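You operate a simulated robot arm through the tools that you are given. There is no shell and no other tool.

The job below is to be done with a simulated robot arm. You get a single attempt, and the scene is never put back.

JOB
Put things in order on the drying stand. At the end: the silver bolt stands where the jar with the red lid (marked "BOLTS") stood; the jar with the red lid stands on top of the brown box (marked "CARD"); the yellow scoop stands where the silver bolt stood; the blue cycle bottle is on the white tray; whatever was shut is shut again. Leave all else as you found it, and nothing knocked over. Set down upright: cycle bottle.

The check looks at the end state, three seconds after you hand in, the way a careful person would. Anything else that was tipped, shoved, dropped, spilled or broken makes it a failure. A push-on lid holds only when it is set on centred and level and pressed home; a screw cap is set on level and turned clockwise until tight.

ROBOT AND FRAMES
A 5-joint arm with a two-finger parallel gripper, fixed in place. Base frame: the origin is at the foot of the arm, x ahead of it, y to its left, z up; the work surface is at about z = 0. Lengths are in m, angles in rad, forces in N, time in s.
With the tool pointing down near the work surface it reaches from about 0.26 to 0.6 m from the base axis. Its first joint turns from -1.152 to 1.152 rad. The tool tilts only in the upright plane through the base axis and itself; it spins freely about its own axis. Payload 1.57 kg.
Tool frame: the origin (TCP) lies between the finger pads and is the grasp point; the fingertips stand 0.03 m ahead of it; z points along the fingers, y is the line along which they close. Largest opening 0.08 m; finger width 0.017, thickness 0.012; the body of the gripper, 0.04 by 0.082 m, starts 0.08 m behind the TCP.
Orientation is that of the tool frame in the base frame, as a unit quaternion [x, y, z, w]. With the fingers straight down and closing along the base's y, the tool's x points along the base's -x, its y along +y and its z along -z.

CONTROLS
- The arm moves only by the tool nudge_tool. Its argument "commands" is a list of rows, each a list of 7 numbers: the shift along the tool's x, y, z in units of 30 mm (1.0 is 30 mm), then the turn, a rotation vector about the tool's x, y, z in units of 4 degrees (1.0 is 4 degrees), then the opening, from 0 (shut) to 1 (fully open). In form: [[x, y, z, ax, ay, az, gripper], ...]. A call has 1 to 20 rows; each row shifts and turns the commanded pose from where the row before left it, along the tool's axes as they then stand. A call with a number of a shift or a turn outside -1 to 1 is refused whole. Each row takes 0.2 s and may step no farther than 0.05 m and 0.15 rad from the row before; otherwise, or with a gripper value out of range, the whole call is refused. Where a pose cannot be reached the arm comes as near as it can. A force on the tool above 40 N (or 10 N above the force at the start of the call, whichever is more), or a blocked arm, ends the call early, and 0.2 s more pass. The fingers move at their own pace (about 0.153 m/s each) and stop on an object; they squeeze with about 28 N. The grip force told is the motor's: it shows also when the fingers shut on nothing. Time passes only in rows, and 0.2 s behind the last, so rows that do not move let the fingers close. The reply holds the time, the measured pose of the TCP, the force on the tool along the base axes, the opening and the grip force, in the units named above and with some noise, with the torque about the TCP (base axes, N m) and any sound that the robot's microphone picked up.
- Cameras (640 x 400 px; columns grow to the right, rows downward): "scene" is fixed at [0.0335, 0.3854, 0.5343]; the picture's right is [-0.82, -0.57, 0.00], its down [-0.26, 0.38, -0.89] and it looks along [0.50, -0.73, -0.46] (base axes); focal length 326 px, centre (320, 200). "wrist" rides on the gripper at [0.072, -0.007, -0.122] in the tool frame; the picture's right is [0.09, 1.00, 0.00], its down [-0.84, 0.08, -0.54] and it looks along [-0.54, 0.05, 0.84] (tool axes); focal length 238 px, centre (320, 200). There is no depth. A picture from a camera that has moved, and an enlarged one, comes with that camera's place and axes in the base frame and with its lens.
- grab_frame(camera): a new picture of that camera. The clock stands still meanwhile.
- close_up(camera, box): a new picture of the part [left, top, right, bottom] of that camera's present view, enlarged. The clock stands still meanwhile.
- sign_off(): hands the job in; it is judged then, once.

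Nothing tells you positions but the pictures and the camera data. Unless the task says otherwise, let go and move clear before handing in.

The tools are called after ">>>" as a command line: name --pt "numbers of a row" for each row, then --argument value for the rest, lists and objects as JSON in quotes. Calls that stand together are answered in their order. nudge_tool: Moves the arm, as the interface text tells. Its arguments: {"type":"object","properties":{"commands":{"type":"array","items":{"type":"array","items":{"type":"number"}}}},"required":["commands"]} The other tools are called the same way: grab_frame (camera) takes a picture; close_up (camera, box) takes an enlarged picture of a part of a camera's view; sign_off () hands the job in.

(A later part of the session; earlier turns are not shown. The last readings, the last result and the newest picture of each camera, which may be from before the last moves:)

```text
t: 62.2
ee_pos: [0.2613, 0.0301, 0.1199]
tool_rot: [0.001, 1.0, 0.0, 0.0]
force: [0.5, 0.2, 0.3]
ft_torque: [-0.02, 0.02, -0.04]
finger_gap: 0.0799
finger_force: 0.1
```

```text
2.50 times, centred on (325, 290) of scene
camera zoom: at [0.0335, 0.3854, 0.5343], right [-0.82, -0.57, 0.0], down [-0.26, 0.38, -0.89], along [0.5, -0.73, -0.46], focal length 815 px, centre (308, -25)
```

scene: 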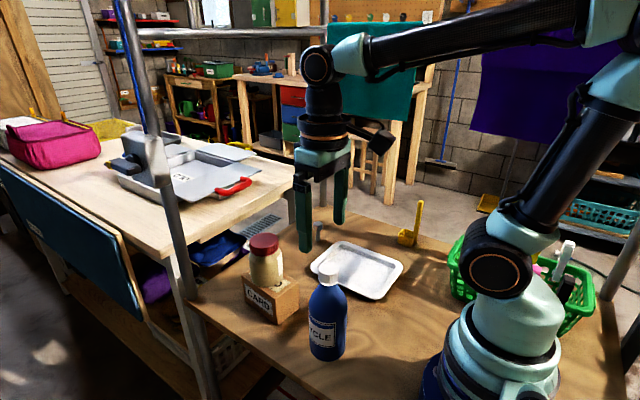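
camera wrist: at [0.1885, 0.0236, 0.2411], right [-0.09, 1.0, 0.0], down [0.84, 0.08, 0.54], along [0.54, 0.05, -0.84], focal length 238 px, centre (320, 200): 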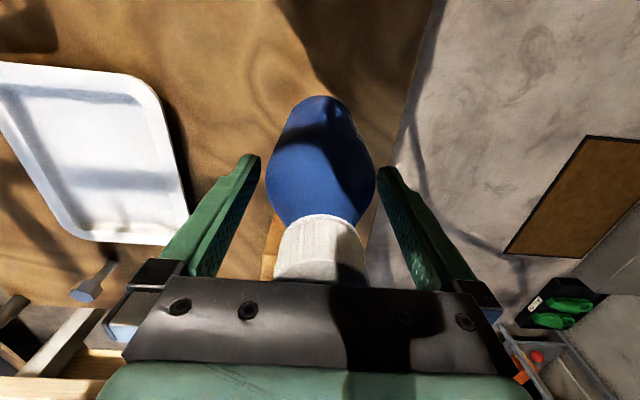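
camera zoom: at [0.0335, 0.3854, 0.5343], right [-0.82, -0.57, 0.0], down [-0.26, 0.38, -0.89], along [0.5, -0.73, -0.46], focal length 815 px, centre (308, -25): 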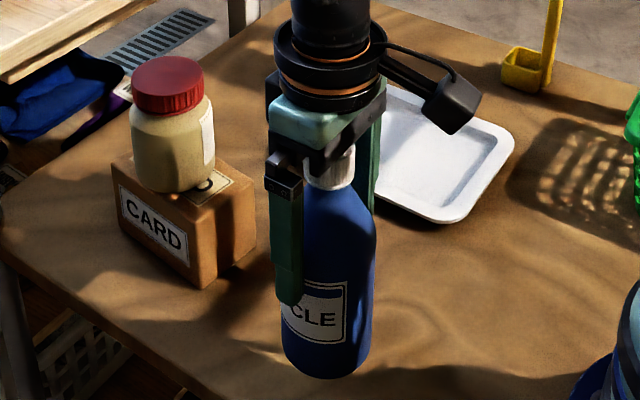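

>>> nudge_tool --pt "0 0 0 0 0 0 0.9" --pt "0 0 0 0 0 0 0.84" --pt "0 0 0 0 0 0 0.8" --pt "0 0 0 0 0 0 0.7" --pt "0 0 0 0 0 0 0.6" --pt "0 0 0 0 0 0 0.6"

>>> grab_frame --camera "wrist"

>>> close_up --camera "scene" --box '[250, 210, 400, 370]'

```text
t: 63.6
ee_pos: [0.2606, 0.0311, 0.1201]
tool_rot: [0.0, 1.0, 0.001, 0.0]
force: [0.1, 0.1, 0.2]
ft_torque: [0.0, -0.08, -0.01]
finger_gap: 0.0659
finger_force: 27.8
```

```text
taken
camera wrist: at [0.1886, 0.0237, 0.2413], right [-0.09, 1.0, 0.0], down [0.84, 0.08, 0.54], along [0.54, 0.05, -0.84], focal length 238 px, centre (320, 200)
```

wrist: 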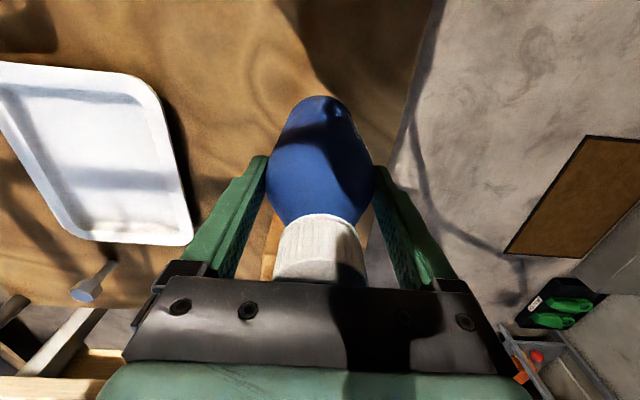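

```text
2.50 times, centred on (325, 290) of scene
camera zoom: at [0.0335, 0.3854, 0.5343], right [-0.82, -0.57, 0.0], down [-0.26, 0.38, -0.89], along [0.5, -0.73, -0.46], focal length 815 px, centre (308, -25)
```

zoom: 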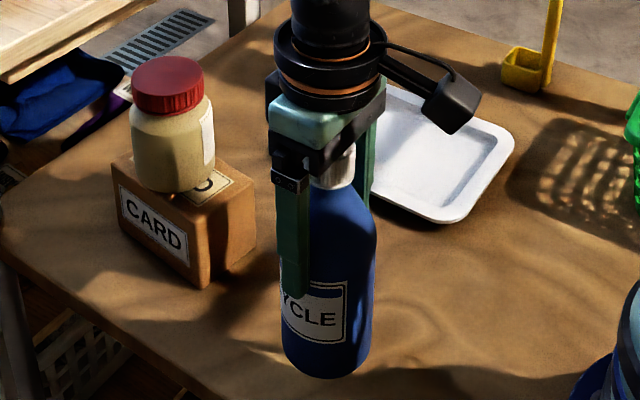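

Held at 66 mm. I'll lift and check the weight.

>>> nudge_tool --pt "0 0 -0.3 0 0 0 0.6" --pt "0 0 -0.5 0 0 0 0.6" --pt "0 0 -0.7 0 0 0 0.6" --pt "0 0 -0.8 0 0 0 0.6" --pt "0 0 -0.5 0 0 0 0.6" --pt "0 0 0 0 0 0 0.6"

>>> close_up --camera "scene" --box '[250, 190, 400, 370]'

```text
t: 65.0
ee_pos: [0.2613, 0.0305, 0.2026]
tool_rot: [0.0, 1.0, 0.0, -0.001]
force: [0.5, 0.3, -3.2]
ft_torque: [0.0, 0.0, 0.0]
finger_gap: 0.0659
finger_force: 27.7
```

```text
2.22 times, centred on (325, 280) of scene
camera zoom: at [0.0335, 0.3854, 0.5343], right [-0.82, -0.57, 0.0], down [-0.26, 0.38, -0.89], along [0.5, -0.73, -0.46], focal length 725 px, centre (309, 22)
```

zoom: 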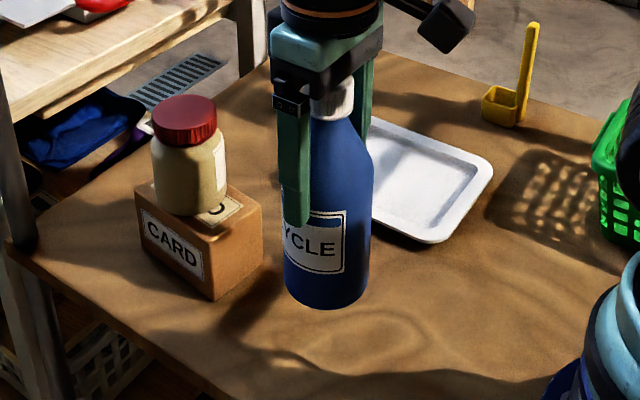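

The bottle is light (about 3 N) and steady. Carrying it over the tray.

>>> nudge_tool --pt "-0.15 -0.5 0 0 0 0 0.6" --pt "-0.27 -0.9 0 0 0 0 0.6" --pt "-0.27 -0.9 0 0 0 0 0.6" --pt "-0.27 -0.9 0 0 0 0 0.6" --pt "-0.27 -0.9 0 0 0 0 0.6" --pt "-0.27 -0.9 0 0 0 0 0.6" --pt "-0.27 -0.9 0 0 0 0 0.6" --pt "-0.25 -0.8 0 0 0 0 0.6" --pt "-0.13 -0.45 0 0 0 0 0.6" --pt "0 0 0 0 0 0 0.6"

>>> grab_frame --camera "wrist"

>>> close_up --camera "scene" --box '[270, 150, 430, 320]'

>>> grab_frame --camera "scene"

```text
t: 67.2
ee_pos: [0.3242, -0.1859, 0.2031]
tool_rot: [0.0, 1.0, 0.0, 0.0]
force: [-0.1, 1.3, -3.6]
ft_torque: [-0.01, 0.02, 0.02]
finger_gap: 0.0661
finger_force: 27.9
```

```text
taken
camera wrist: at [0.2523, -0.191, 0.3247], right [-0.09, 1.0, 0.0], down [0.84, 0.08, 0.54], along [0.54, 0.05, -0.84], focal length 238 px, centre (320, 200)
```

wrist: 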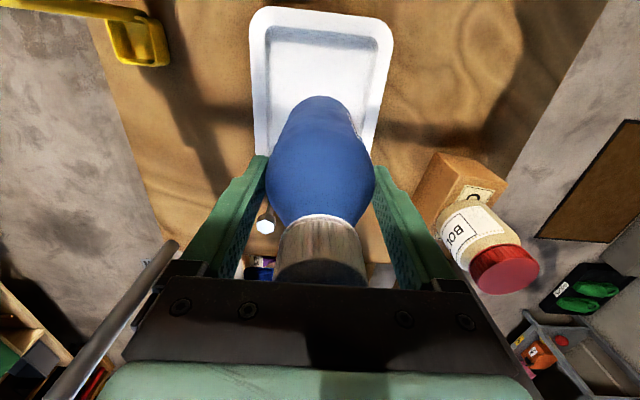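

```text
2.35 times, centred on (350, 235) of scene
camera zoom: at [0.0335, 0.3854, 0.5343], right [-0.82, -0.57, 0.0], down [-0.26, 0.38, -0.89], along [0.5, -0.73, -0.46], focal length 767 px, centre (249, 118)
```

zoom: 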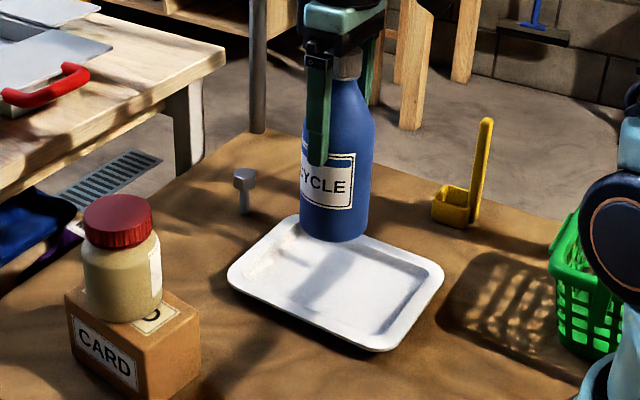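

```text
taken
```

scene: 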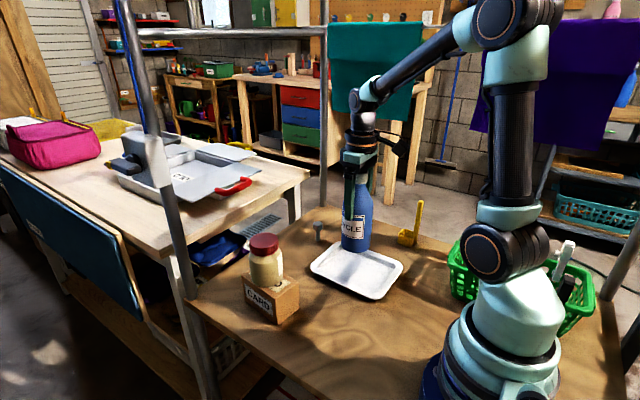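

Tray centre is about (0.325, -0.187), right under the bottle. Lowering.

>>> nudge_tool --pt "0 0 0.6 0 0 0 0.6" --pt "0 0 0.7 0 0 0 0.6" --pt "0 0 0.6 0 0 0 0.6" --pt "0 0 0.3 0 0 0 0.6" --pt "0 0 0 0 0 0 0.6"

>>> close_up --camera "scene" --box '[300, 180, 420, 310]'

```text
t: 68.4
ee_pos: [0.3241, -0.1854, 0.1368]
tool_rot: [0.0, 1.0, 0.0, 0.001]
force: [-0.3, -0.1, -3.2]
ft_torque: [0.02, -0.01, 0.0]
finger_gap: 0.0659
finger_force: 27.7
```

```text
3.08 times, centred on (360, 245) of scene
camera zoom: at [0.0335, 0.3854, 0.5343], right [-0.82, -0.57, 0.0], down [-0.26, 0.38, -0.89], along [0.5, -0.73, -0.46], focal length 1004 px, centre (197, 62)
```

zoom: 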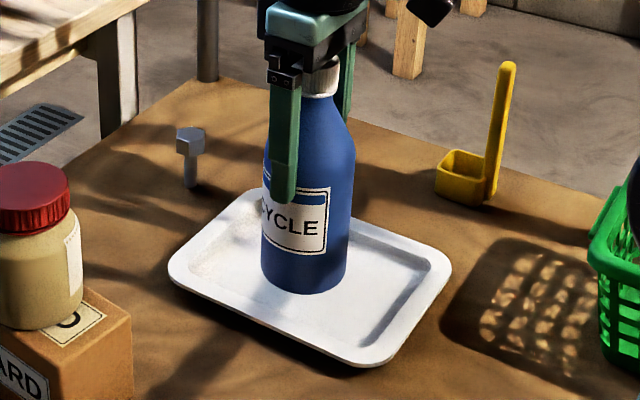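

>>> nudge_tool --pt "0 0 0.12 0 0 0 0.6" --pt "0 0 0.1 0 0 0 0.6" --pt "0 0 0.06 0 0 0 0.6" --pt "0 0 0 0 0 0 0.6"

>>> close_up --camera "scene" --box '[300, 180, 420, 310]'

```text
t: 69.4
ee_pos: [0.3235, -0.1848, 0.1292]
tool_rot: [0.0, 1.0, 0.0, 0.0]
force: [0.3, 0.0, -2.0]
ft_torque: [-0.02, 0.0, 0.03]
finger_gap: 0.066
finger_force: 27.7
```

```text
3.08 times, centred on (360, 245) of scene
camera zoom: at [0.0335, 0.3854, 0.5343], right [-0.82, -0.57, 0.0], down [-0.26, 0.38, -0.89], along [0.5, -0.73, -0.46], focal length 1004 px, centre (197, 62)
```

zoom: 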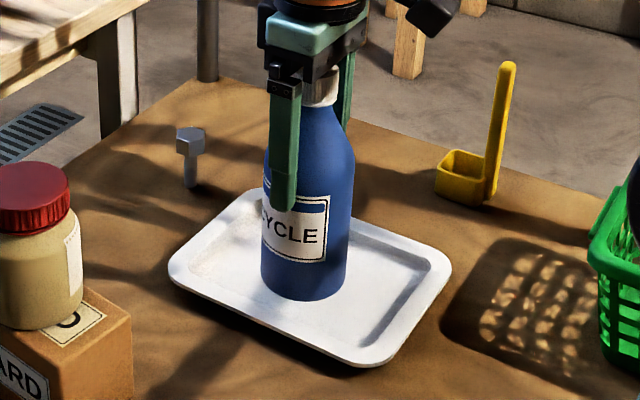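

>>> nudge_tool --pt "0 0 0.05 0 0 0 0.6" --pt "0 0 0.04 0 0 0 0.6" --pt "0 0 0 0 0 0 0.6"

```text
t: 70.2
ee_pos: [0.3241, -0.1855, 0.1254]
tool_rot: [0.001, 1.0, 0.0, 0.0]
force: [0.2, 0.0, -3.0]
ft_torque: [0.0, 0.01, -0.01]
finger_gap: 0.0661
finger_force: 28.3
```

>>> nudge_tool --pt "0 0 0.04 0 0 0 0.6" --pt "0 0 0 0 0 0 0.6"

```text
t: 70.8
ee_pos: [0.3241, -0.1834, 0.1249]
tool_rot: [0.0, 1.0, 0.0, 0.0]
force: [-0.6, 0.0, -3.6]
ft_torque: [-0.01, 0.02, -0.01]
finger_gap: 0.066
finger_force: 28.5
```

>>> nudge_tool --pt "0 0 0.04 0 0 0 0.6" --pt "0 0 0 0 0 0 0.6"

>>> close_up --camera "scene" --box '[320, 230, 390, 290]'

```text
t: 71.4
ee_pos: [0.3254, -0.1848, 0.1251]
tool_rot: [0.0, 1.0, 0.0, 0.002]
force: [-2.0, 3.4, 14.9]
ft_torque: [0.38, 0.3, 0.02]
finger_gap: 0.0662
finger_force: 27.7
```

```text
6.67 times, centred on (355, 260) of scene
camera zoom: at [0.0335, 0.3854, 0.5342], right [-0.82, -0.57, 0.0], down [-0.26, 0.38, -0.89], along [0.5, -0.73, -0.46], focal length 2174 px, centre (87, -200)
```

zoom: 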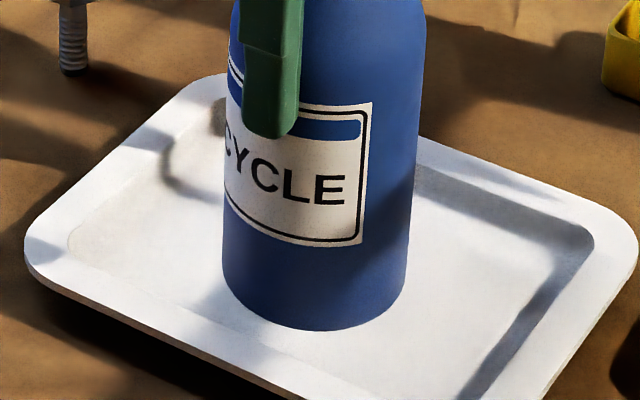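

Contact with the tray floor. I'll ease off slightly and open.

>>> nudge_tool --pt "0 0 -0.03 0 0 0 0.6" --pt "0 0 0 0 0 0 0.6"

```text
t: 72.0
ee_pos: [0.3242, -0.1861, 0.1253]
tool_rot: [0.0, 1.0, 0.0, 0.001]
force: [1.6, 0.2, 0.7]
ft_torque: [-0.03, -0.14, 0.03]
finger_gap: 0.0658
finger_force: 28.2
```

>>> nudge_tool --pt "0 0 0 0 0 0 0.82" --pt "0 0 0 0 0 0 0.85" --pt "0 0 0 0 0 0 0.9" --pt "0 0 0 0 0 0 1" --pt "0 0 0 0 0 0 1"

>>> grab_frame --camera "wrist"

>>> close_up --camera "scene" --box '[300, 180, 420, 310]'

```text
t: 73.2
ee_pos: [0.3231, -0.1862, 0.1263]
tool_rot: [0.0, 1.0, -0.001, 0.0]
force: [0.8, 0.3, -1.1]
ft_torque: [0.0, -0.03, -0.01]
finger_gap: 0.0802
finger_force: 0.1
```

```text
taken
camera wrist: at [0.2521, -0.1919, 0.2465], right [-0.09, 1.0, 0.0], down [0.84, 0.08, 0.54], along [0.54, 0.05, -0.84], focal length 238 px, centre (320, 200)
```

wrist: 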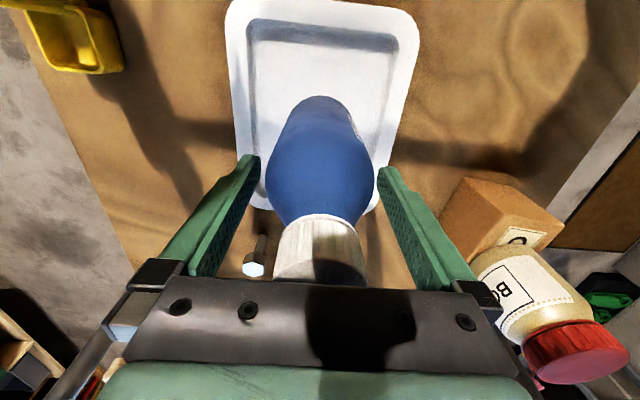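

```text
3.08 times, centred on (360, 245) of scene
camera zoom: at [0.0335, 0.3854, 0.5343], right [-0.82, -0.57, 0.0], down [-0.26, 0.38, -0.89], along [0.5, -0.73, -0.46], focal length 1004 px, centre (197, 62)
```

zoom: 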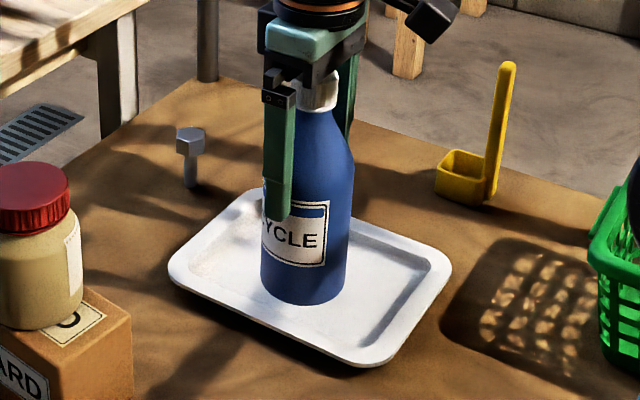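

The bottle stands on the tray, so I'll rise clear of it. After that I'll see whether the teal cloth's shift of about 2 cm can be safely undone.

>>> nudge_tool --pt "0 0 -0.4 0 0 0 1" --pt "0 0 -0.8 0 0 0 1" --pt "0 0 -1 0 0 0 1" --pt "0 0 -1 0 0 0 1" --pt "0 0 -1 0 0 0 1" --pt "0 0 -1 0 0 0 1" --pt "0 0 -1 0 0 0 1" --pt "0 0 -1 0 0 0 1" --pt "0.6 -0.5 -0.7 0 0 0 1" --pt "0.75 -0.6 -0.3 0 0 0 1" --pt "0 -0.57 0 0 0 0 1" --pt "0 0 0 0 0 0 1"

>>> grab_frame --camera "wrist"

>>> grab_frame --camera "scene"

>>> close_up --camera "scene" --box '[220, 200, 440, 350]'

```text
t: 75.8
ee_pos: [0.2863, -0.2334, 0.3726]
tool_rot: [0.0, 1.0, 0.001, 0.0]
force: [0.4, 0.1, -0.3]
ft_torque: [-0.04, 0.02, 0.01]
finger_gap: 0.0801
finger_force: 0.1
```

```text
taken
camera wrist: at [0.2133, -0.2393, 0.4928], right [-0.09, 1.0, 0.0], down [0.84, 0.08, 0.54], along [0.54, 0.05, -0.84], focal length 238 px, centre (320, 200)
```

wrist: 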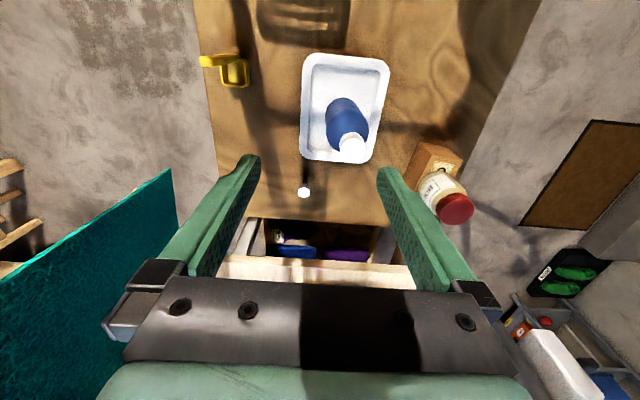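

```text
taken
```

scene: 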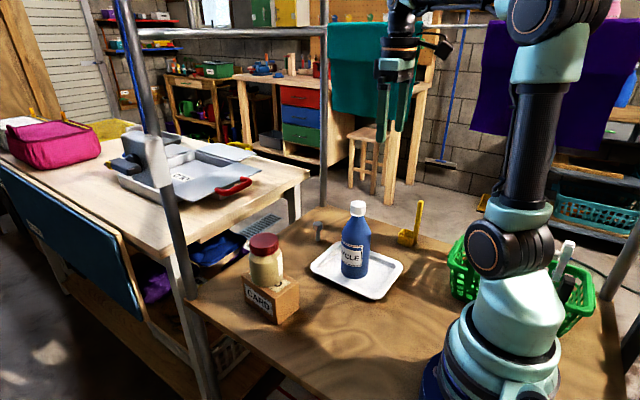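

```text
2.67 times, centred on (330, 275) of scene
camera zoom: at [0.0335, 0.3854, 0.5343], right [-0.82, -0.57, 0.0], down [-0.26, 0.38, -0.89], along [0.5, -0.73, -0.46], focal length 870 px, centre (293, 0)
```

zoom: 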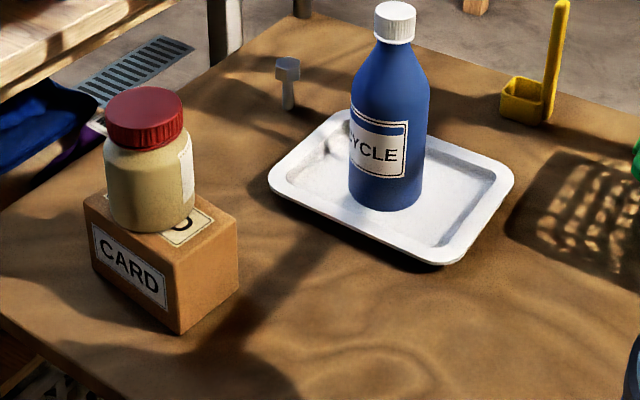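

All four objects are in place. The teal cloth still hangs about 2 cm too far along +x, so I'll try sliding it back with a light press of the closed fingers against it at the rail. First I turn and tilt the tool, well clear of everything.

>>> nudge_tool --pt "0 0 -0.2 0 0 0.98 0.5" --pt "0 0 -0.2 0 0 0.98 0.2" --pt "0 0 -0.2 0 0 0.98 0" --pt "0 0 -0.2 0 0 0.98 0" --pt "0 0 -0.2 0 0 0.98 0" --pt "0 0 -0.2 0 0 0.98 0" --pt "0 0 -0.2 0 0 0.98 0" --pt "0 0 -0.2 0 0 0.98 0" --pt "0 0 -0.2 0 0 0.98 0" --pt "0 0 -0.2 0 0 0.98 0" --pt "0 0 0 0 0 0 0"

>>> grab_frame --camera "scene"

>>> grab_frame --camera "wrist"

```text
t: 78.2
ee_pos: [0.283, -0.2338, 0.4319]
tool_rot: [0.335, 0.942, 0.0, -0.001]
force: [0.1, -0.4, 0.5]
ft_torque: [0.02, -0.01, 0.03]
finger_gap: 0.0003
finger_force: 21.5
```

```text
taken
```

scene: 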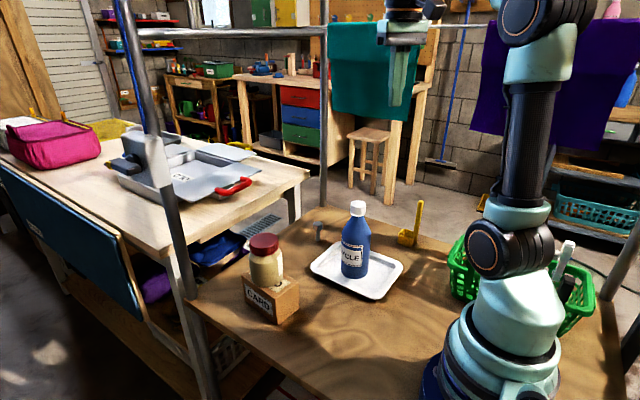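

```text
taken
camera wrist: at [0.2235, -0.1937, 0.5528], right [0.56, 0.83, 0.0], down [0.7, -0.47, 0.54], along [0.45, -0.3, -0.84], focal length 238 px, centre (320, 200)
```

wrist: 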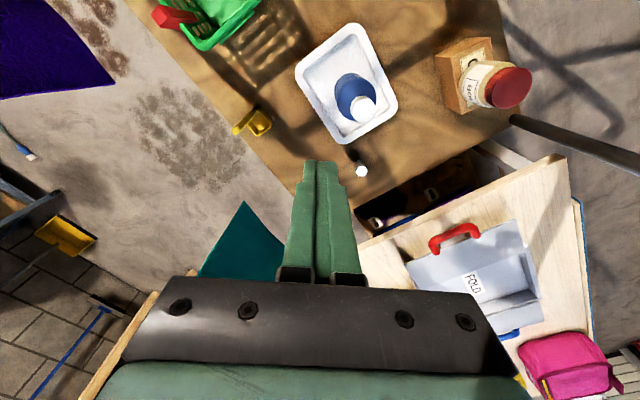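

>>> nudge_tool --pt "0 0 0 0 -1 0 0" --pt "0 0 0 0 -1 0 0" --pt "0 0 0 0 -1 0 0" --pt "0 0 0 0 -1 0 0" --pt "0 0 0 0 -1 0 0" --pt "0 0 0 0 -1 0 0" --pt "0 0 0 0 -1 0 0" --pt "0 0 0 0 -1 0 0" --pt "0 0 0 0 0 0 0"

>>> grab_frame --camera "scene"

>>> grab_frame --camera "wrist"

```text
t: 80.2
ee_pos: [0.2835, -0.2358, 0.4307]
tool_rot: [0.324, 0.905, -0.095, 0.259]
force: [-0.1, 0.0, -0.1]
ft_torque: [-0.03, 0.04, 0.02]
finger_gap: 0.0
finger_force: 21.1
```

```text
taken
```

scene: 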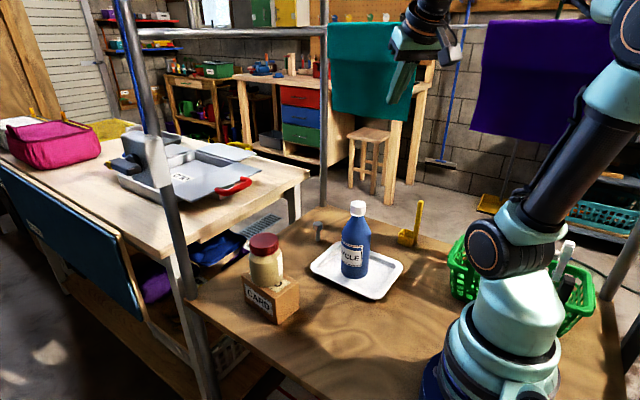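

```text
taken
camera wrist: at [0.182, -0.1606, 0.496], right [0.57, 0.82, -0.05], down [0.38, -0.2, 0.9], along [0.73, -0.54, -0.43], focal length 238 px, centre (320, 200)
```

wrist: 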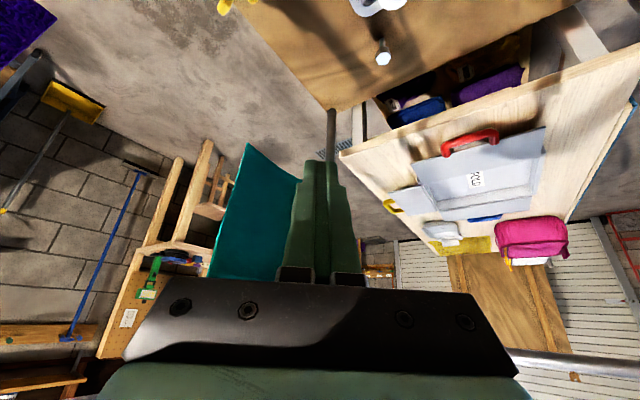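

>>> nudge_tool --pt "0 0 0 0 -1 0 0" --pt "0 0 0 0 -1 0 0" --pt "0 0 0 0 -1 0 0" --pt "0 0 0 0 -1 0 0" --pt "0 0 0 0 -1 0 0" --pt "0 0 0 0 -1 0 0" --pt "0 0 0 0 -1 0 0" --pt "-0.866 0 -0.5 0 0 0 0" --pt "-0.866 0 -0.5 0 0 0 0" --pt "-0.866 0 -0.5 0 0 0 0" --pt "-0.866 0 -0.5 0 0 0 0" --pt "0 0 0 0 0 0 0"

>>> grab_frame --camera "scene"

>>> grab_frame --camera "wrist"

```text
t: 82.8
ee_pos: [0.2836, -0.2367, 0.5516]
tool_rot: [0.292, 0.815, -0.171, 0.47]
force: [0.3, -0.1, -0.7]
ft_torque: [-0.03, -0.04, -0.03]
finger_gap: 0.0002
finger_force: 21.8
```

```text
taken
```

scene: 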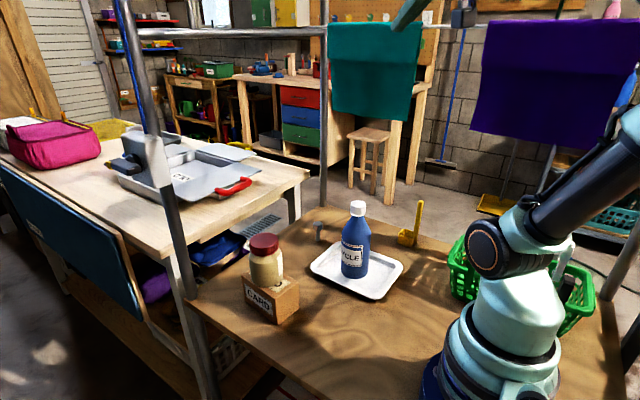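

```text
taken
camera wrist: at [0.1706, -0.1509, 0.5501], right [0.6, 0.8, -0.08], down [0.01, 0.1, 1.0], along [0.8, -0.6, 0.05], focal length 238 px, centre (320, 200)
```

wrist: 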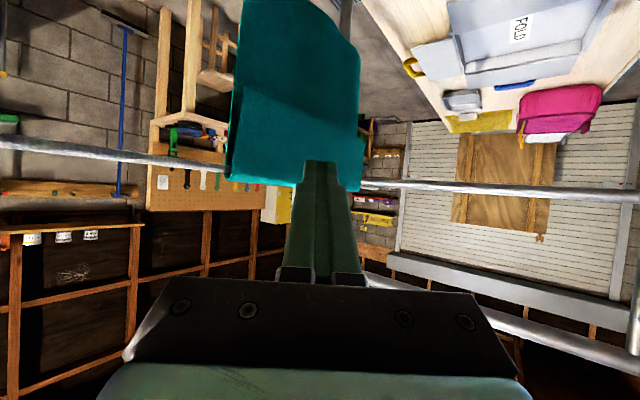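

>>> nudge_tool --pt "-0.4 0 0.4 0 0 0 0" --pt "-0.5 0 0.6 0 0 0 0" --pt "-0.42 0 0.6 0 0 0 0" --pt "0 0 0 0 0 0 0"

>>> grab_frame --camera "scene"

>>> close_up --camera "scene" --box '[310, 0, 460, 130]'

>>> grab_frame --camera "wrist"

```text
t: 83.8
ee_pos: [0.332, -0.2749, 0.5614]
tool_rot: [0.292, 0.815, -0.171, 0.47]
force: [0.2, 0.6, 0.7]
ft_torque: [0.01, 0.01, -0.01]
finger_gap: 0.0002
finger_force: 21.2
```

```text
taken
```

scene: 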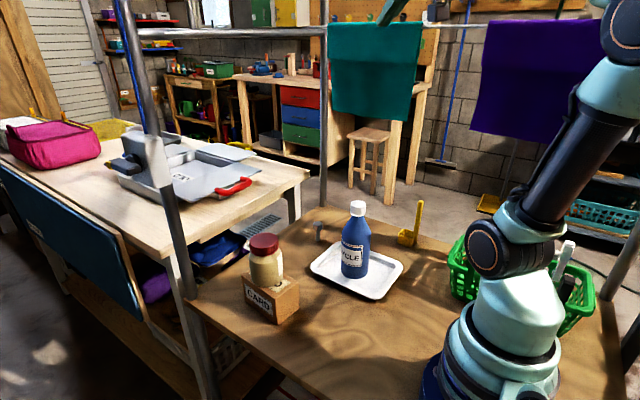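

```text
3.08 times, centred on (385, 65) of scene
camera zoom: at [0.0335, 0.3854, 0.5343], right [-0.82, -0.57, 0.0], down [-0.26, 0.38, -0.89], along [0.5, -0.73, -0.46], focal length 1004 px, centre (120, 615)
```

zoom: 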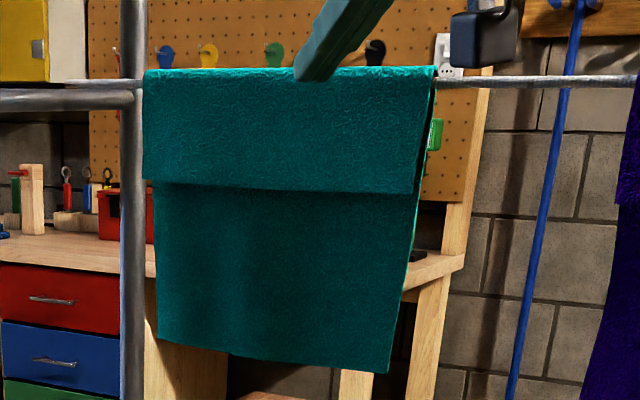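

```text
taken
camera wrist: at [0.2186, -0.1897, 0.5594], right [0.6, 0.8, -0.08], down [0.01, 0.1, 1.0], along [0.8, -0.6, 0.05], focal length 238 px, centre (320, 200)
```

wrist: 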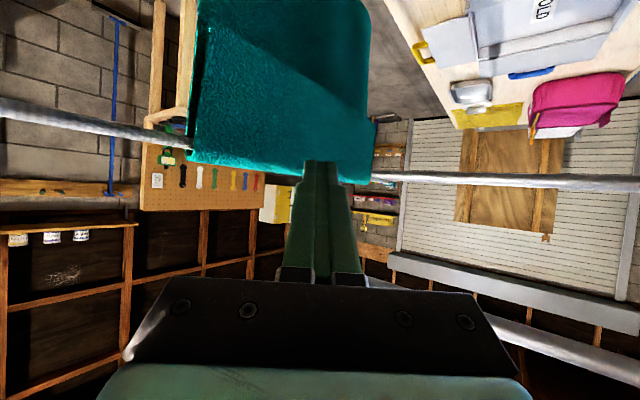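

The fingertip sits in front of the fold at rail height. I'll swing it slowly toward the cloth.

>>> nudge_tool --pt "0.12 -0.233 0.07 0.2015 0 0.116 0" --pt "0 -0.233 0 0.2015 0 0.116 0" --pt "0 -0.233 0 0.2015 0 0.116 0" --pt "0 -0.233 0 0.2015 0 0.116 0" --pt "0 0 0 0 0 0 0"

>>> close_up --camera "scene" --box '[310, 0, 460, 130]'

>>> grab_frame --camera "wrist"

```text
t: 85.0
ee_pos: [0.3142, -0.2956, 0.5582]
tool_rot: [0.318, 0.805, -0.186, 0.465]
force: [-0.9, 0.2, -0.4]
ft_torque: [-0.01, 0.02, 0.01]
finger_gap: 0.0004
finger_force: 21.4
```

```text
3.08 times, centred on (385, 65) of scene
camera zoom: at [0.0335, 0.3854, 0.5343], right [-0.82, -0.57, 0.0], down [-0.26, 0.38, -0.89], along [0.5, -0.73, -0.46], focal length 1004 px, centre (120, 615)
```

zoom: 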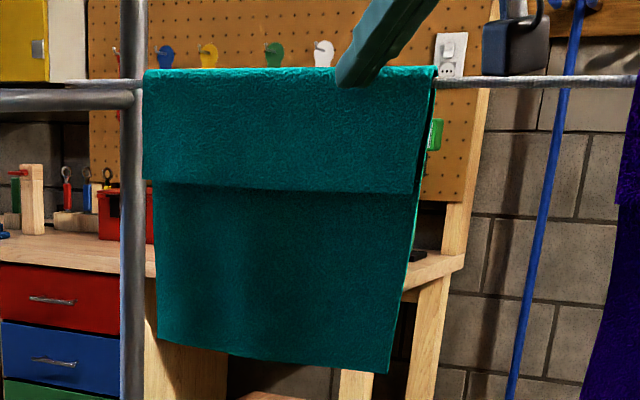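

```text
taken
camera wrist: at [0.2059, -0.2034, 0.556], right [0.65, 0.76, -0.08], down [0.02, 0.09, 1.0], along [0.76, -0.65, 0.05], focal length 238 px, centre (320, 200)
```

wrist: 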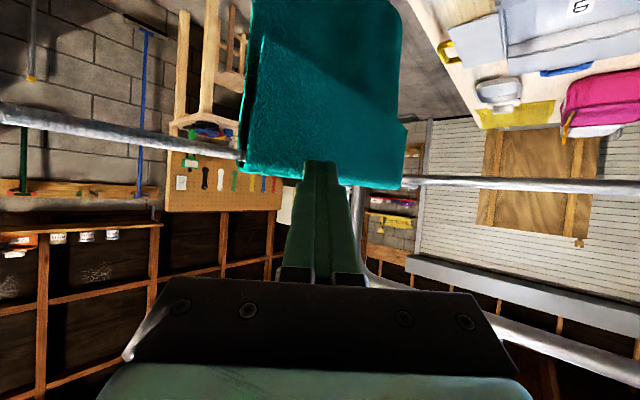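

>>> nudge_tool --pt "0 -0.15 0 0.13 0 0.075 0" --pt "0 -0.15 0 0.13 0 0.075 0" --pt "0 -0.1 0 0.087 0 0.05 0" --pt "0 0 0 0 0 0 0"

>>> close_up --camera "scene" --box '[310, 0, 460, 130]'

```text
t: 86.0
ee_pos: [0.3078, -0.3016, 0.5574]
tool_rot: [0.325, 0.803, -0.189, 0.463]
force: [0.9, 6.8, 0.3]
ft_torque: [0.06, 0.0, 0.07]
finger_gap: 0.0
finger_force: 21.3
stopped in row 4: the force on the tool passed its limit at 42 N (the readings are from after the stop); the commanded pose is now the measured one
```

```text
3.08 times, centred on (385, 65) of scene
camera zoom: at [0.0335, 0.3854, 0.5342], right [-0.82, -0.57, 0.0], down [-0.26, 0.38, -0.89], along [0.5, -0.73, -0.46], focal length 1004 px, centre (120, 615)
```

zoom: 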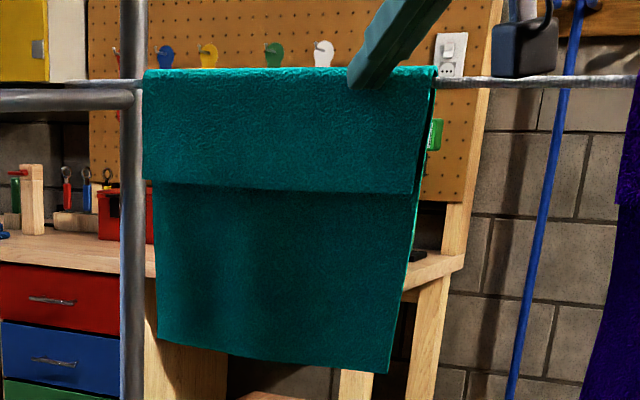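

It is pressed lightly against the rail at about 7 N. I'll drag toward -x in small steps and watch whether the cloth follows.

>>> nudge_tool --pt "0.024 -0.047 -0.041 0.04 0 0.023 0" --pt "0.024 -0.047 -0.041 0.04 0 0.023 0" --pt "0.024 -0.047 -0.041 0.04 0 0.023 0" --pt "0.024 -0.047 -0.041 0.04 0 0.023 0"

>>> close_up --camera "scene" --box '[310, 0, 460, 130]'

```text
t: 87.0
ee_pos: [0.3008, -0.302, 0.557]
tool_rot: [0.33, 0.8, -0.193, 0.463]
force: [17.5, 15.8, 7.3]
ft_torque: [0.09, -0.33, 0.64]
finger_gap: 0.0
finger_force: 21.3
```

```text
3.08 times, centred on (385, 65) of scene
camera zoom: at [0.0336, 0.3855, 0.5342], right [-0.82, -0.57, 0.0], down [-0.26, 0.38, -0.89], along [0.5, -0.73, -0.46], focal length 1004 px, centre (120, 615)
```

zoom: 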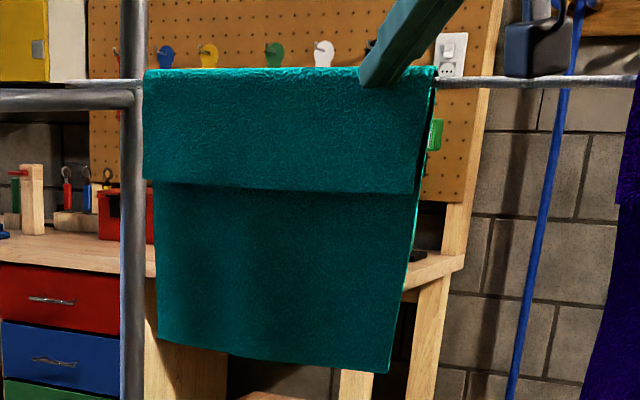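

The cloth sticks to the rail and the finger only slips over it, so pressing won't work. I'll back off and inspect. A gentler option is to take the cloth's weight from below its bottom edge, shift it, and set it down.

>>> nudge_tool --pt "0 0.4 0 -0.34 0 -0.2 0" --pt "0 0.5 0 -0.43 0 -0.25 0" --pt "0 0.5 0 -0.43 0 -0.25 0" --pt "0.5 0 -0.866 0 0 0 0" --pt "0.5 0 -0.866 0 0 0 0" --pt "0.5 0 -0.866 0 0 0 0" --pt "0 0 0 0 0 0 0"

>>> close_up --camera "scene" --box '[310, 0, 460, 130]'

>>> grab_frame --camera "wrist"

```text
t: 88.6
ee_pos: [0.2597, -0.2166, 0.5552]
tool_rot: [0.293, 0.815, -0.172, 0.469]
force: [0.1, 0.5, -0.1]
ft_torque: [0.02, 0.01, -0.01]
finger_gap: 0.0
finger_force: 21.7
```

```text
3.08 times, centred on (385, 65) of scene
camera zoom: at [0.0335, 0.3854, 0.5343], right [-0.82, -0.57, 0.0], down [-0.26, 0.38, -0.89], along [0.5, -0.73, -0.46], focal length 1004 px, centre (120, 615)
```

zoom: 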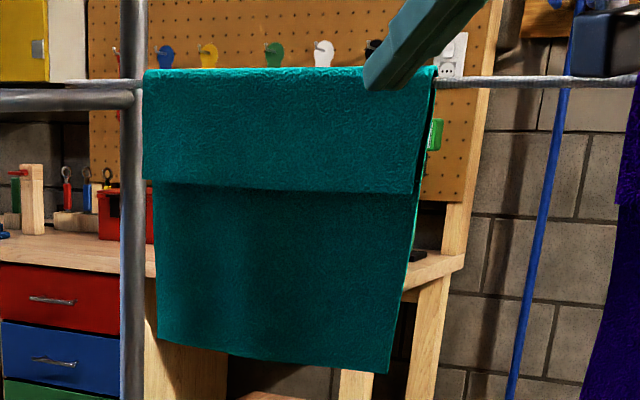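

```text
taken
camera wrist: at [0.1465, -0.1307, 0.5544], right [0.6, 0.8, -0.08], down [0.01, 0.1, 1.0], along [0.8, -0.6, 0.05], focal length 238 px, centre (320, 200)
```

wrist: 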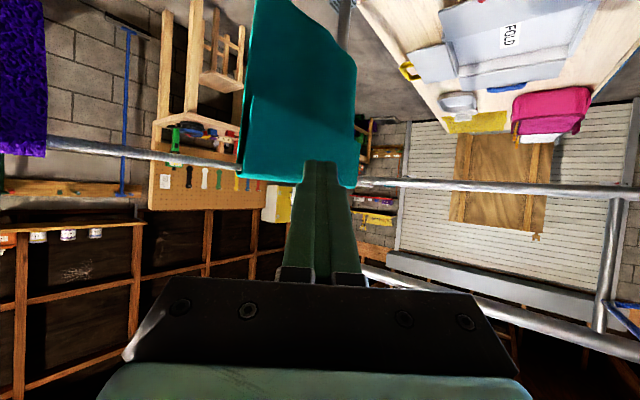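

>>> nudge_tool --pt "0.7 0 0.64 0 0 0 0" --pt "0.7 0 0.64 0 0 0 0" --pt "0.7 0 0.64 0 0 0 0" --pt "0.7 0 0.64 0 0 0 0" --pt "0.7 0 0.64 0 0 0 0" --pt "0.7 0 0.64 0 0 0 0" --pt "0.7 0 0.64 0 0 0 0" --pt "0.7 0 0.64 0 0 0 0" --pt "0 0 0 0 0 0 0"

>>> grab_frame --camera "scene"

>>> grab_frame --camera "wrist"

```text
t: 90.6
ee_pos: [0.2975, -0.2455, 0.3341]
tool_rot: [0.291, 0.815, -0.17, 0.471]
force: [-0.5, 1.2, 0.4]
ft_torque: [-0.01, 0.0, -0.02]
finger_gap: 0.0
finger_force: 21.1
```

```text
taken
```

scene: 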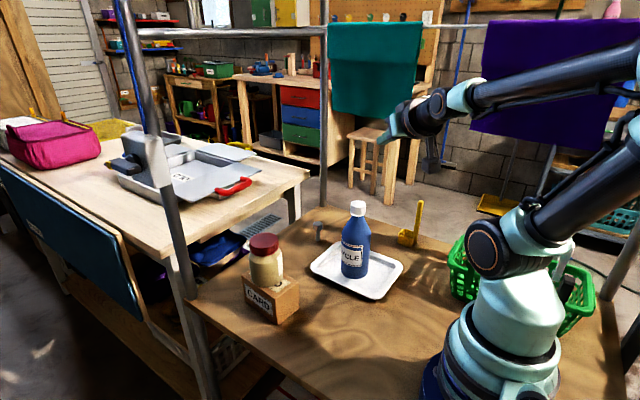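

```text
taken
camera wrist: at [0.1834, -0.1596, 0.3315], right [0.6, 0.8, -0.08], down [0.01, 0.09, 1.0], along [0.8, -0.59, 0.05], focal length 238 px, centre (320, 200)
```

wrist: 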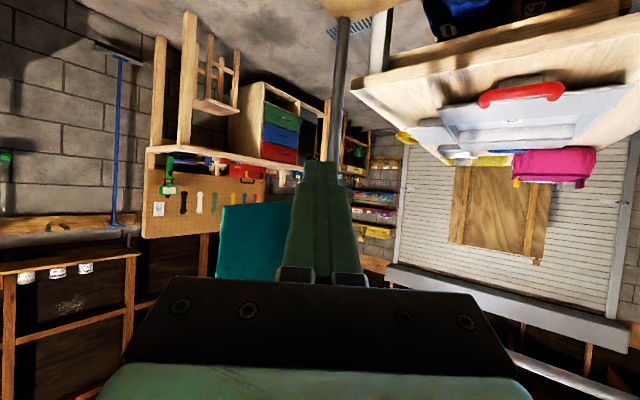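

>>> nudge_tool --pt "0 0 0 0 -1 0 0" --pt "0 0 0 0 -1 0 0" --pt "0 0 0 0 -1 0 0" --pt "0 0 0 0 -1 0 0" --pt "0 0 0 0 -1 0 0" --pt "0 0 0 0 -1 0 0" --pt "0 0 0 0 -1 0 0" --pt "0.2 0 0 0 0 0 0" --pt "0 0 0 0 0 0 0"

>>> grab_frame --camera "scene"

>>> grab_frame --camera "wrist"

```text
t: 92.6
ee_pos: [0.3455, -0.2847, 0.372]
tool_rot: [0.242, 0.678, -0.237, 0.653]
force: [0.2, 0.0, 0.0]
ft_torque: [0.01, -0.06, 0.0]
finger_gap: 0.0
finger_force: 21.1
out of reach, approached as far as the arm can: row 1, 2, 3, 4, 5, 6, 7
```

```text
taken
```

scene: 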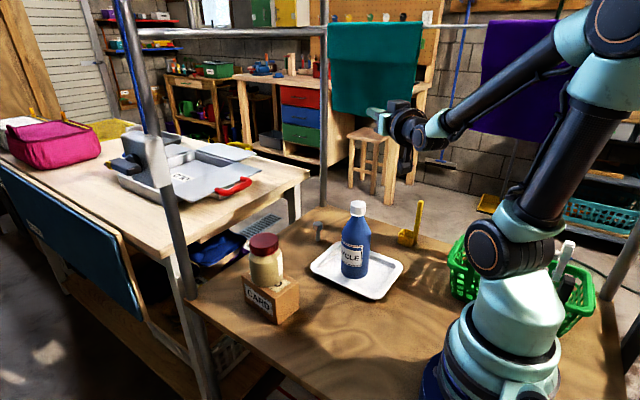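

```text
taken
camera wrist: at [0.2452, -0.2113, 0.304], right [0.63, 0.77, -0.1], down [-0.34, 0.39, 0.85], along [0.69, -0.51, 0.51], focal length 238 px, centre (320, 200)
```

wrist: 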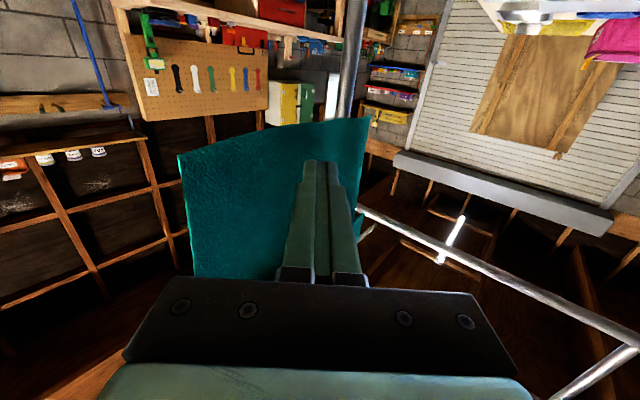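

Full horizontal isn't reachable this close in, so I'll use about a 72° tilt and get the fingertip below the cloth's bottom edge before extending.

>>> nudge_tool --pt "0 0 0 0 1 0 0" --pt "0 0 0 0 1 0 0" --pt "0 0 0 0 1 0 0" --pt "0 0 0 0 1 0 0" --pt "0.5 0 0.16 0 0 0 0" --pt "0.5 0 0.16 0 0 0 0" --pt "0.5 0 0.16 0 0 0 0" --pt "0 0 0 0 0 0 0"

>>> grab_frame --camera "wrist"

>>> close_up --camera "scene" --box '[310, 20, 460, 160]'

```text
t: 94.4
ee_pos: [0.3429, -0.2848, 0.3231]
tool_rot: [0.273, 0.761, -0.201, 0.553]
force: [-0.8, -0.3, 0.0]
ft_torque: [0.0, 0.01, 0.01]
finger_gap: 0.0
finger_force: 21.7
```

```text
taken
camera wrist: at [0.2326, -0.2017, 0.2921], right [0.61, 0.78, -0.09], down [-0.15, 0.23, 0.96], along [0.78, -0.58, 0.25], focal length 238 px, centre (320, 200)
```

wrist: 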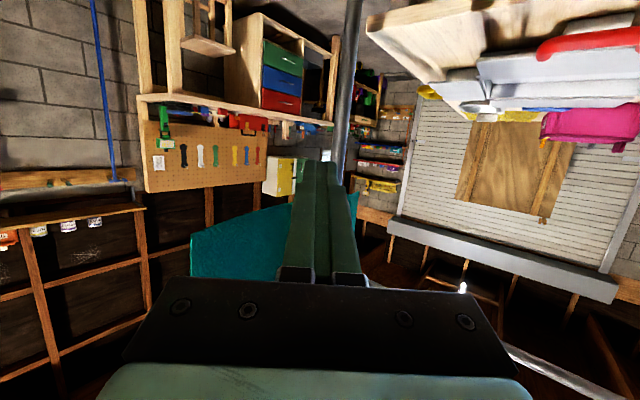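

```text
2.86 times, centred on (385, 90) of scene
camera zoom: at [0.0335, 0.3854, 0.5343], right [-0.82, -0.57, 0.0], down [-0.26, 0.38, -0.89], along [0.5, -0.73, -0.46], focal length 932 px, centre (134, 514)
```

zoom: 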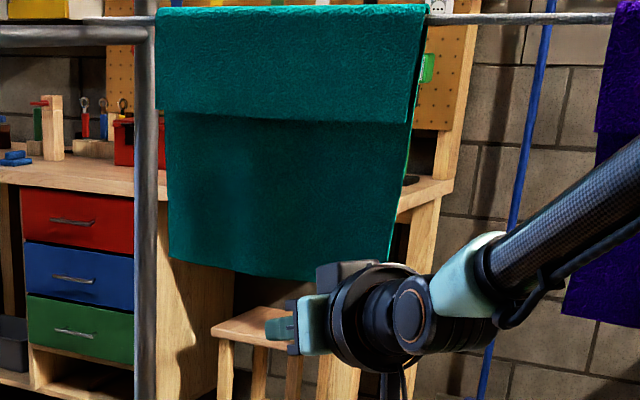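

>>> nudge_tool --pt "-0.2 0 0.6 0 0 0 0" --pt "-0.2 0 0.6 0 0 0 0" --pt "-0.2 0 0.6 0 0 0 0" --pt "0 0 0 0 0 0 0"

>>> grab_frame --camera "wrist"

>>> close_up --camera "scene" --box '[310, 20, 460, 160]'

```text
t: 95.4
ee_pos: [0.3867, -0.3201, 0.3239]
tool_rot: [0.272, 0.762, -0.2, 0.552]
force: [-0.2, 0.2, 1.0]
ft_torque: [0.01, 0.01, -0.02]
finger_gap: 0.0
finger_force: 21.3
```

```text
taken
camera wrist: at [0.2754, -0.2368, 0.293], right [0.61, 0.79, -0.09], down [-0.15, 0.23, 0.96], along [0.78, -0.58, 0.25], focal length 238 px, centre (320, 200)
```

wrist: 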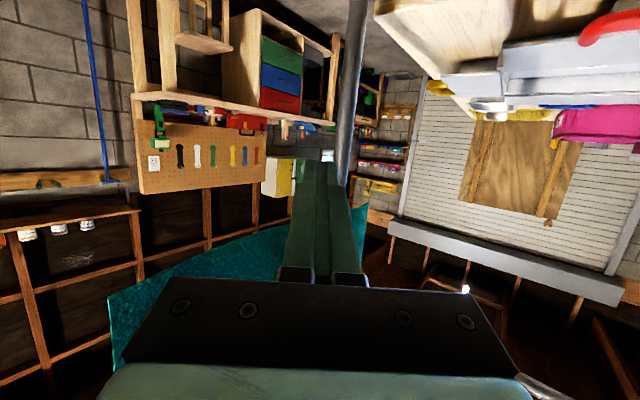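

```text
2.86 times, centred on (385, 90) of scene
camera zoom: at [0.0335, 0.3854, 0.5343], right [-0.82, -0.57, 0.0], down [-0.26, 0.38, -0.89], along [0.5, -0.73, -0.46], focal length 932 px, centre (134, 514)
```

zoom: 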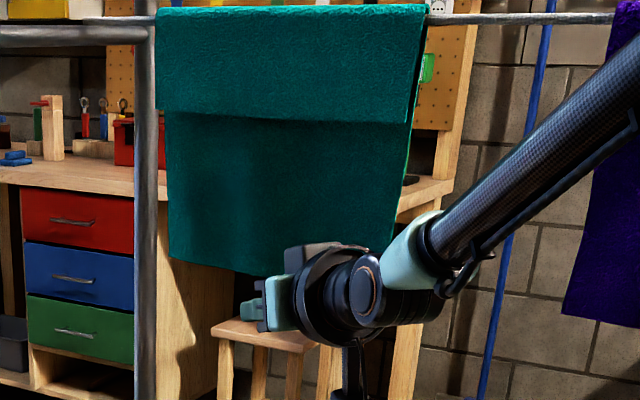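

The finger is under the bottom edge near the middle. I'll raise it slowly to take the cloth's weight.

>>> nudge_tool --pt "-0.19 0 -0.062 0 0 0 0" --pt "-0.19 0 -0.062 0 0 0 0" --pt "-0.1 0 -0.03 0 0 0 0" --pt "0 0 0 0 0 0 0"

>>> grab_frame --camera "wrist"

>>> close_up --camera "scene" --box '[310, 0, 460, 140]'

```text
t: 96.4
ee_pos: [0.3875, -0.3207, 0.3379]
tool_rot: [0.272, 0.762, -0.2, 0.553]
force: [-0.3, 0.4, -0.2]
ft_torque: [-0.02, -0.03, 0.02]
finger_gap: 0.0
finger_force: 21.0
```

```text
taken
camera wrist: at [0.276, -0.237, 0.3069], right [0.61, 0.79, -0.09], down [-0.15, 0.23, 0.96], along [0.78, -0.58, 0.25], focal length 238 px, centre (320, 200)
```

wrist: 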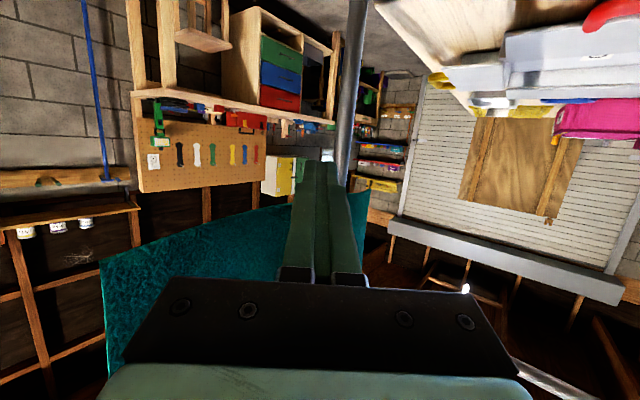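

```text
2.86 times, centred on (385, 70) of scene
camera zoom: at [0.0335, 0.3854, 0.5343], right [-0.82, -0.57, 0.0], down [-0.26, 0.38, -0.89], along [0.5, -0.73, -0.46], focal length 932 px, centre (134, 571)
```

zoom: 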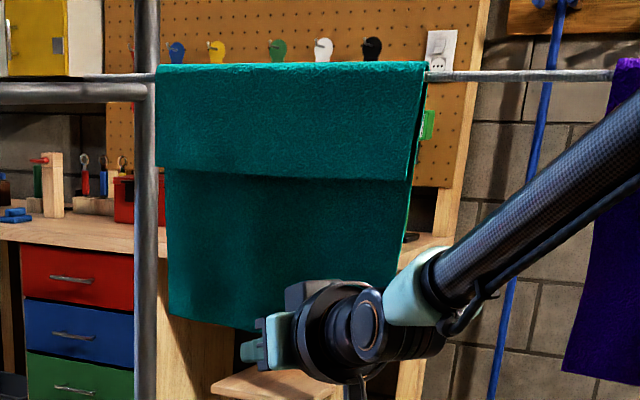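

>>> nudge_tool --pt "-0.063 0 -0.02 0 0 0 0" --pt "-0.063 0 -0.02 0 0 0 0" --pt "-0.063 0 -0.02 0 0 0 0" --pt "0 0 0 0 0 0 0"

>>> close_up --camera "scene" --box '[310, 0, 460, 140]'

```text
t: 97.4
ee_pos: [0.3863, -0.32, 0.347]
tool_rot: [0.274, 0.761, -0.202, 0.552]
force: [0.0, -0.6, -0.1]
ft_torque: [-0.01, -0.02, 0.01]
finger_gap: 0.0002
finger_force: 21.8
```

```text
2.86 times, centred on (385, 70) of scene
camera zoom: at [0.0335, 0.3854, 0.5343], right [-0.82, -0.57, 0.0], down [-0.26, 0.38, -0.89], along [0.5, -0.73, -0.46], focal length 932 px, centre (134, 571)
```

zoom: 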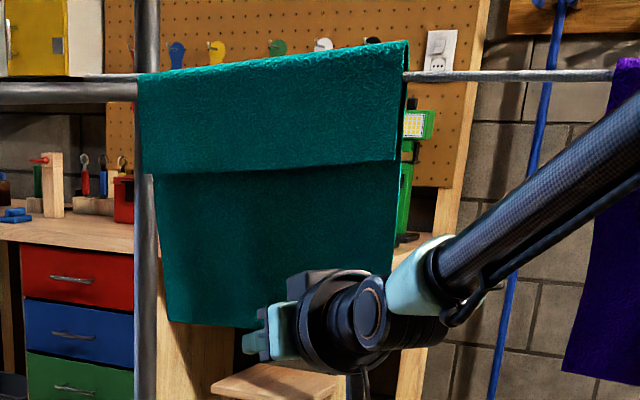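

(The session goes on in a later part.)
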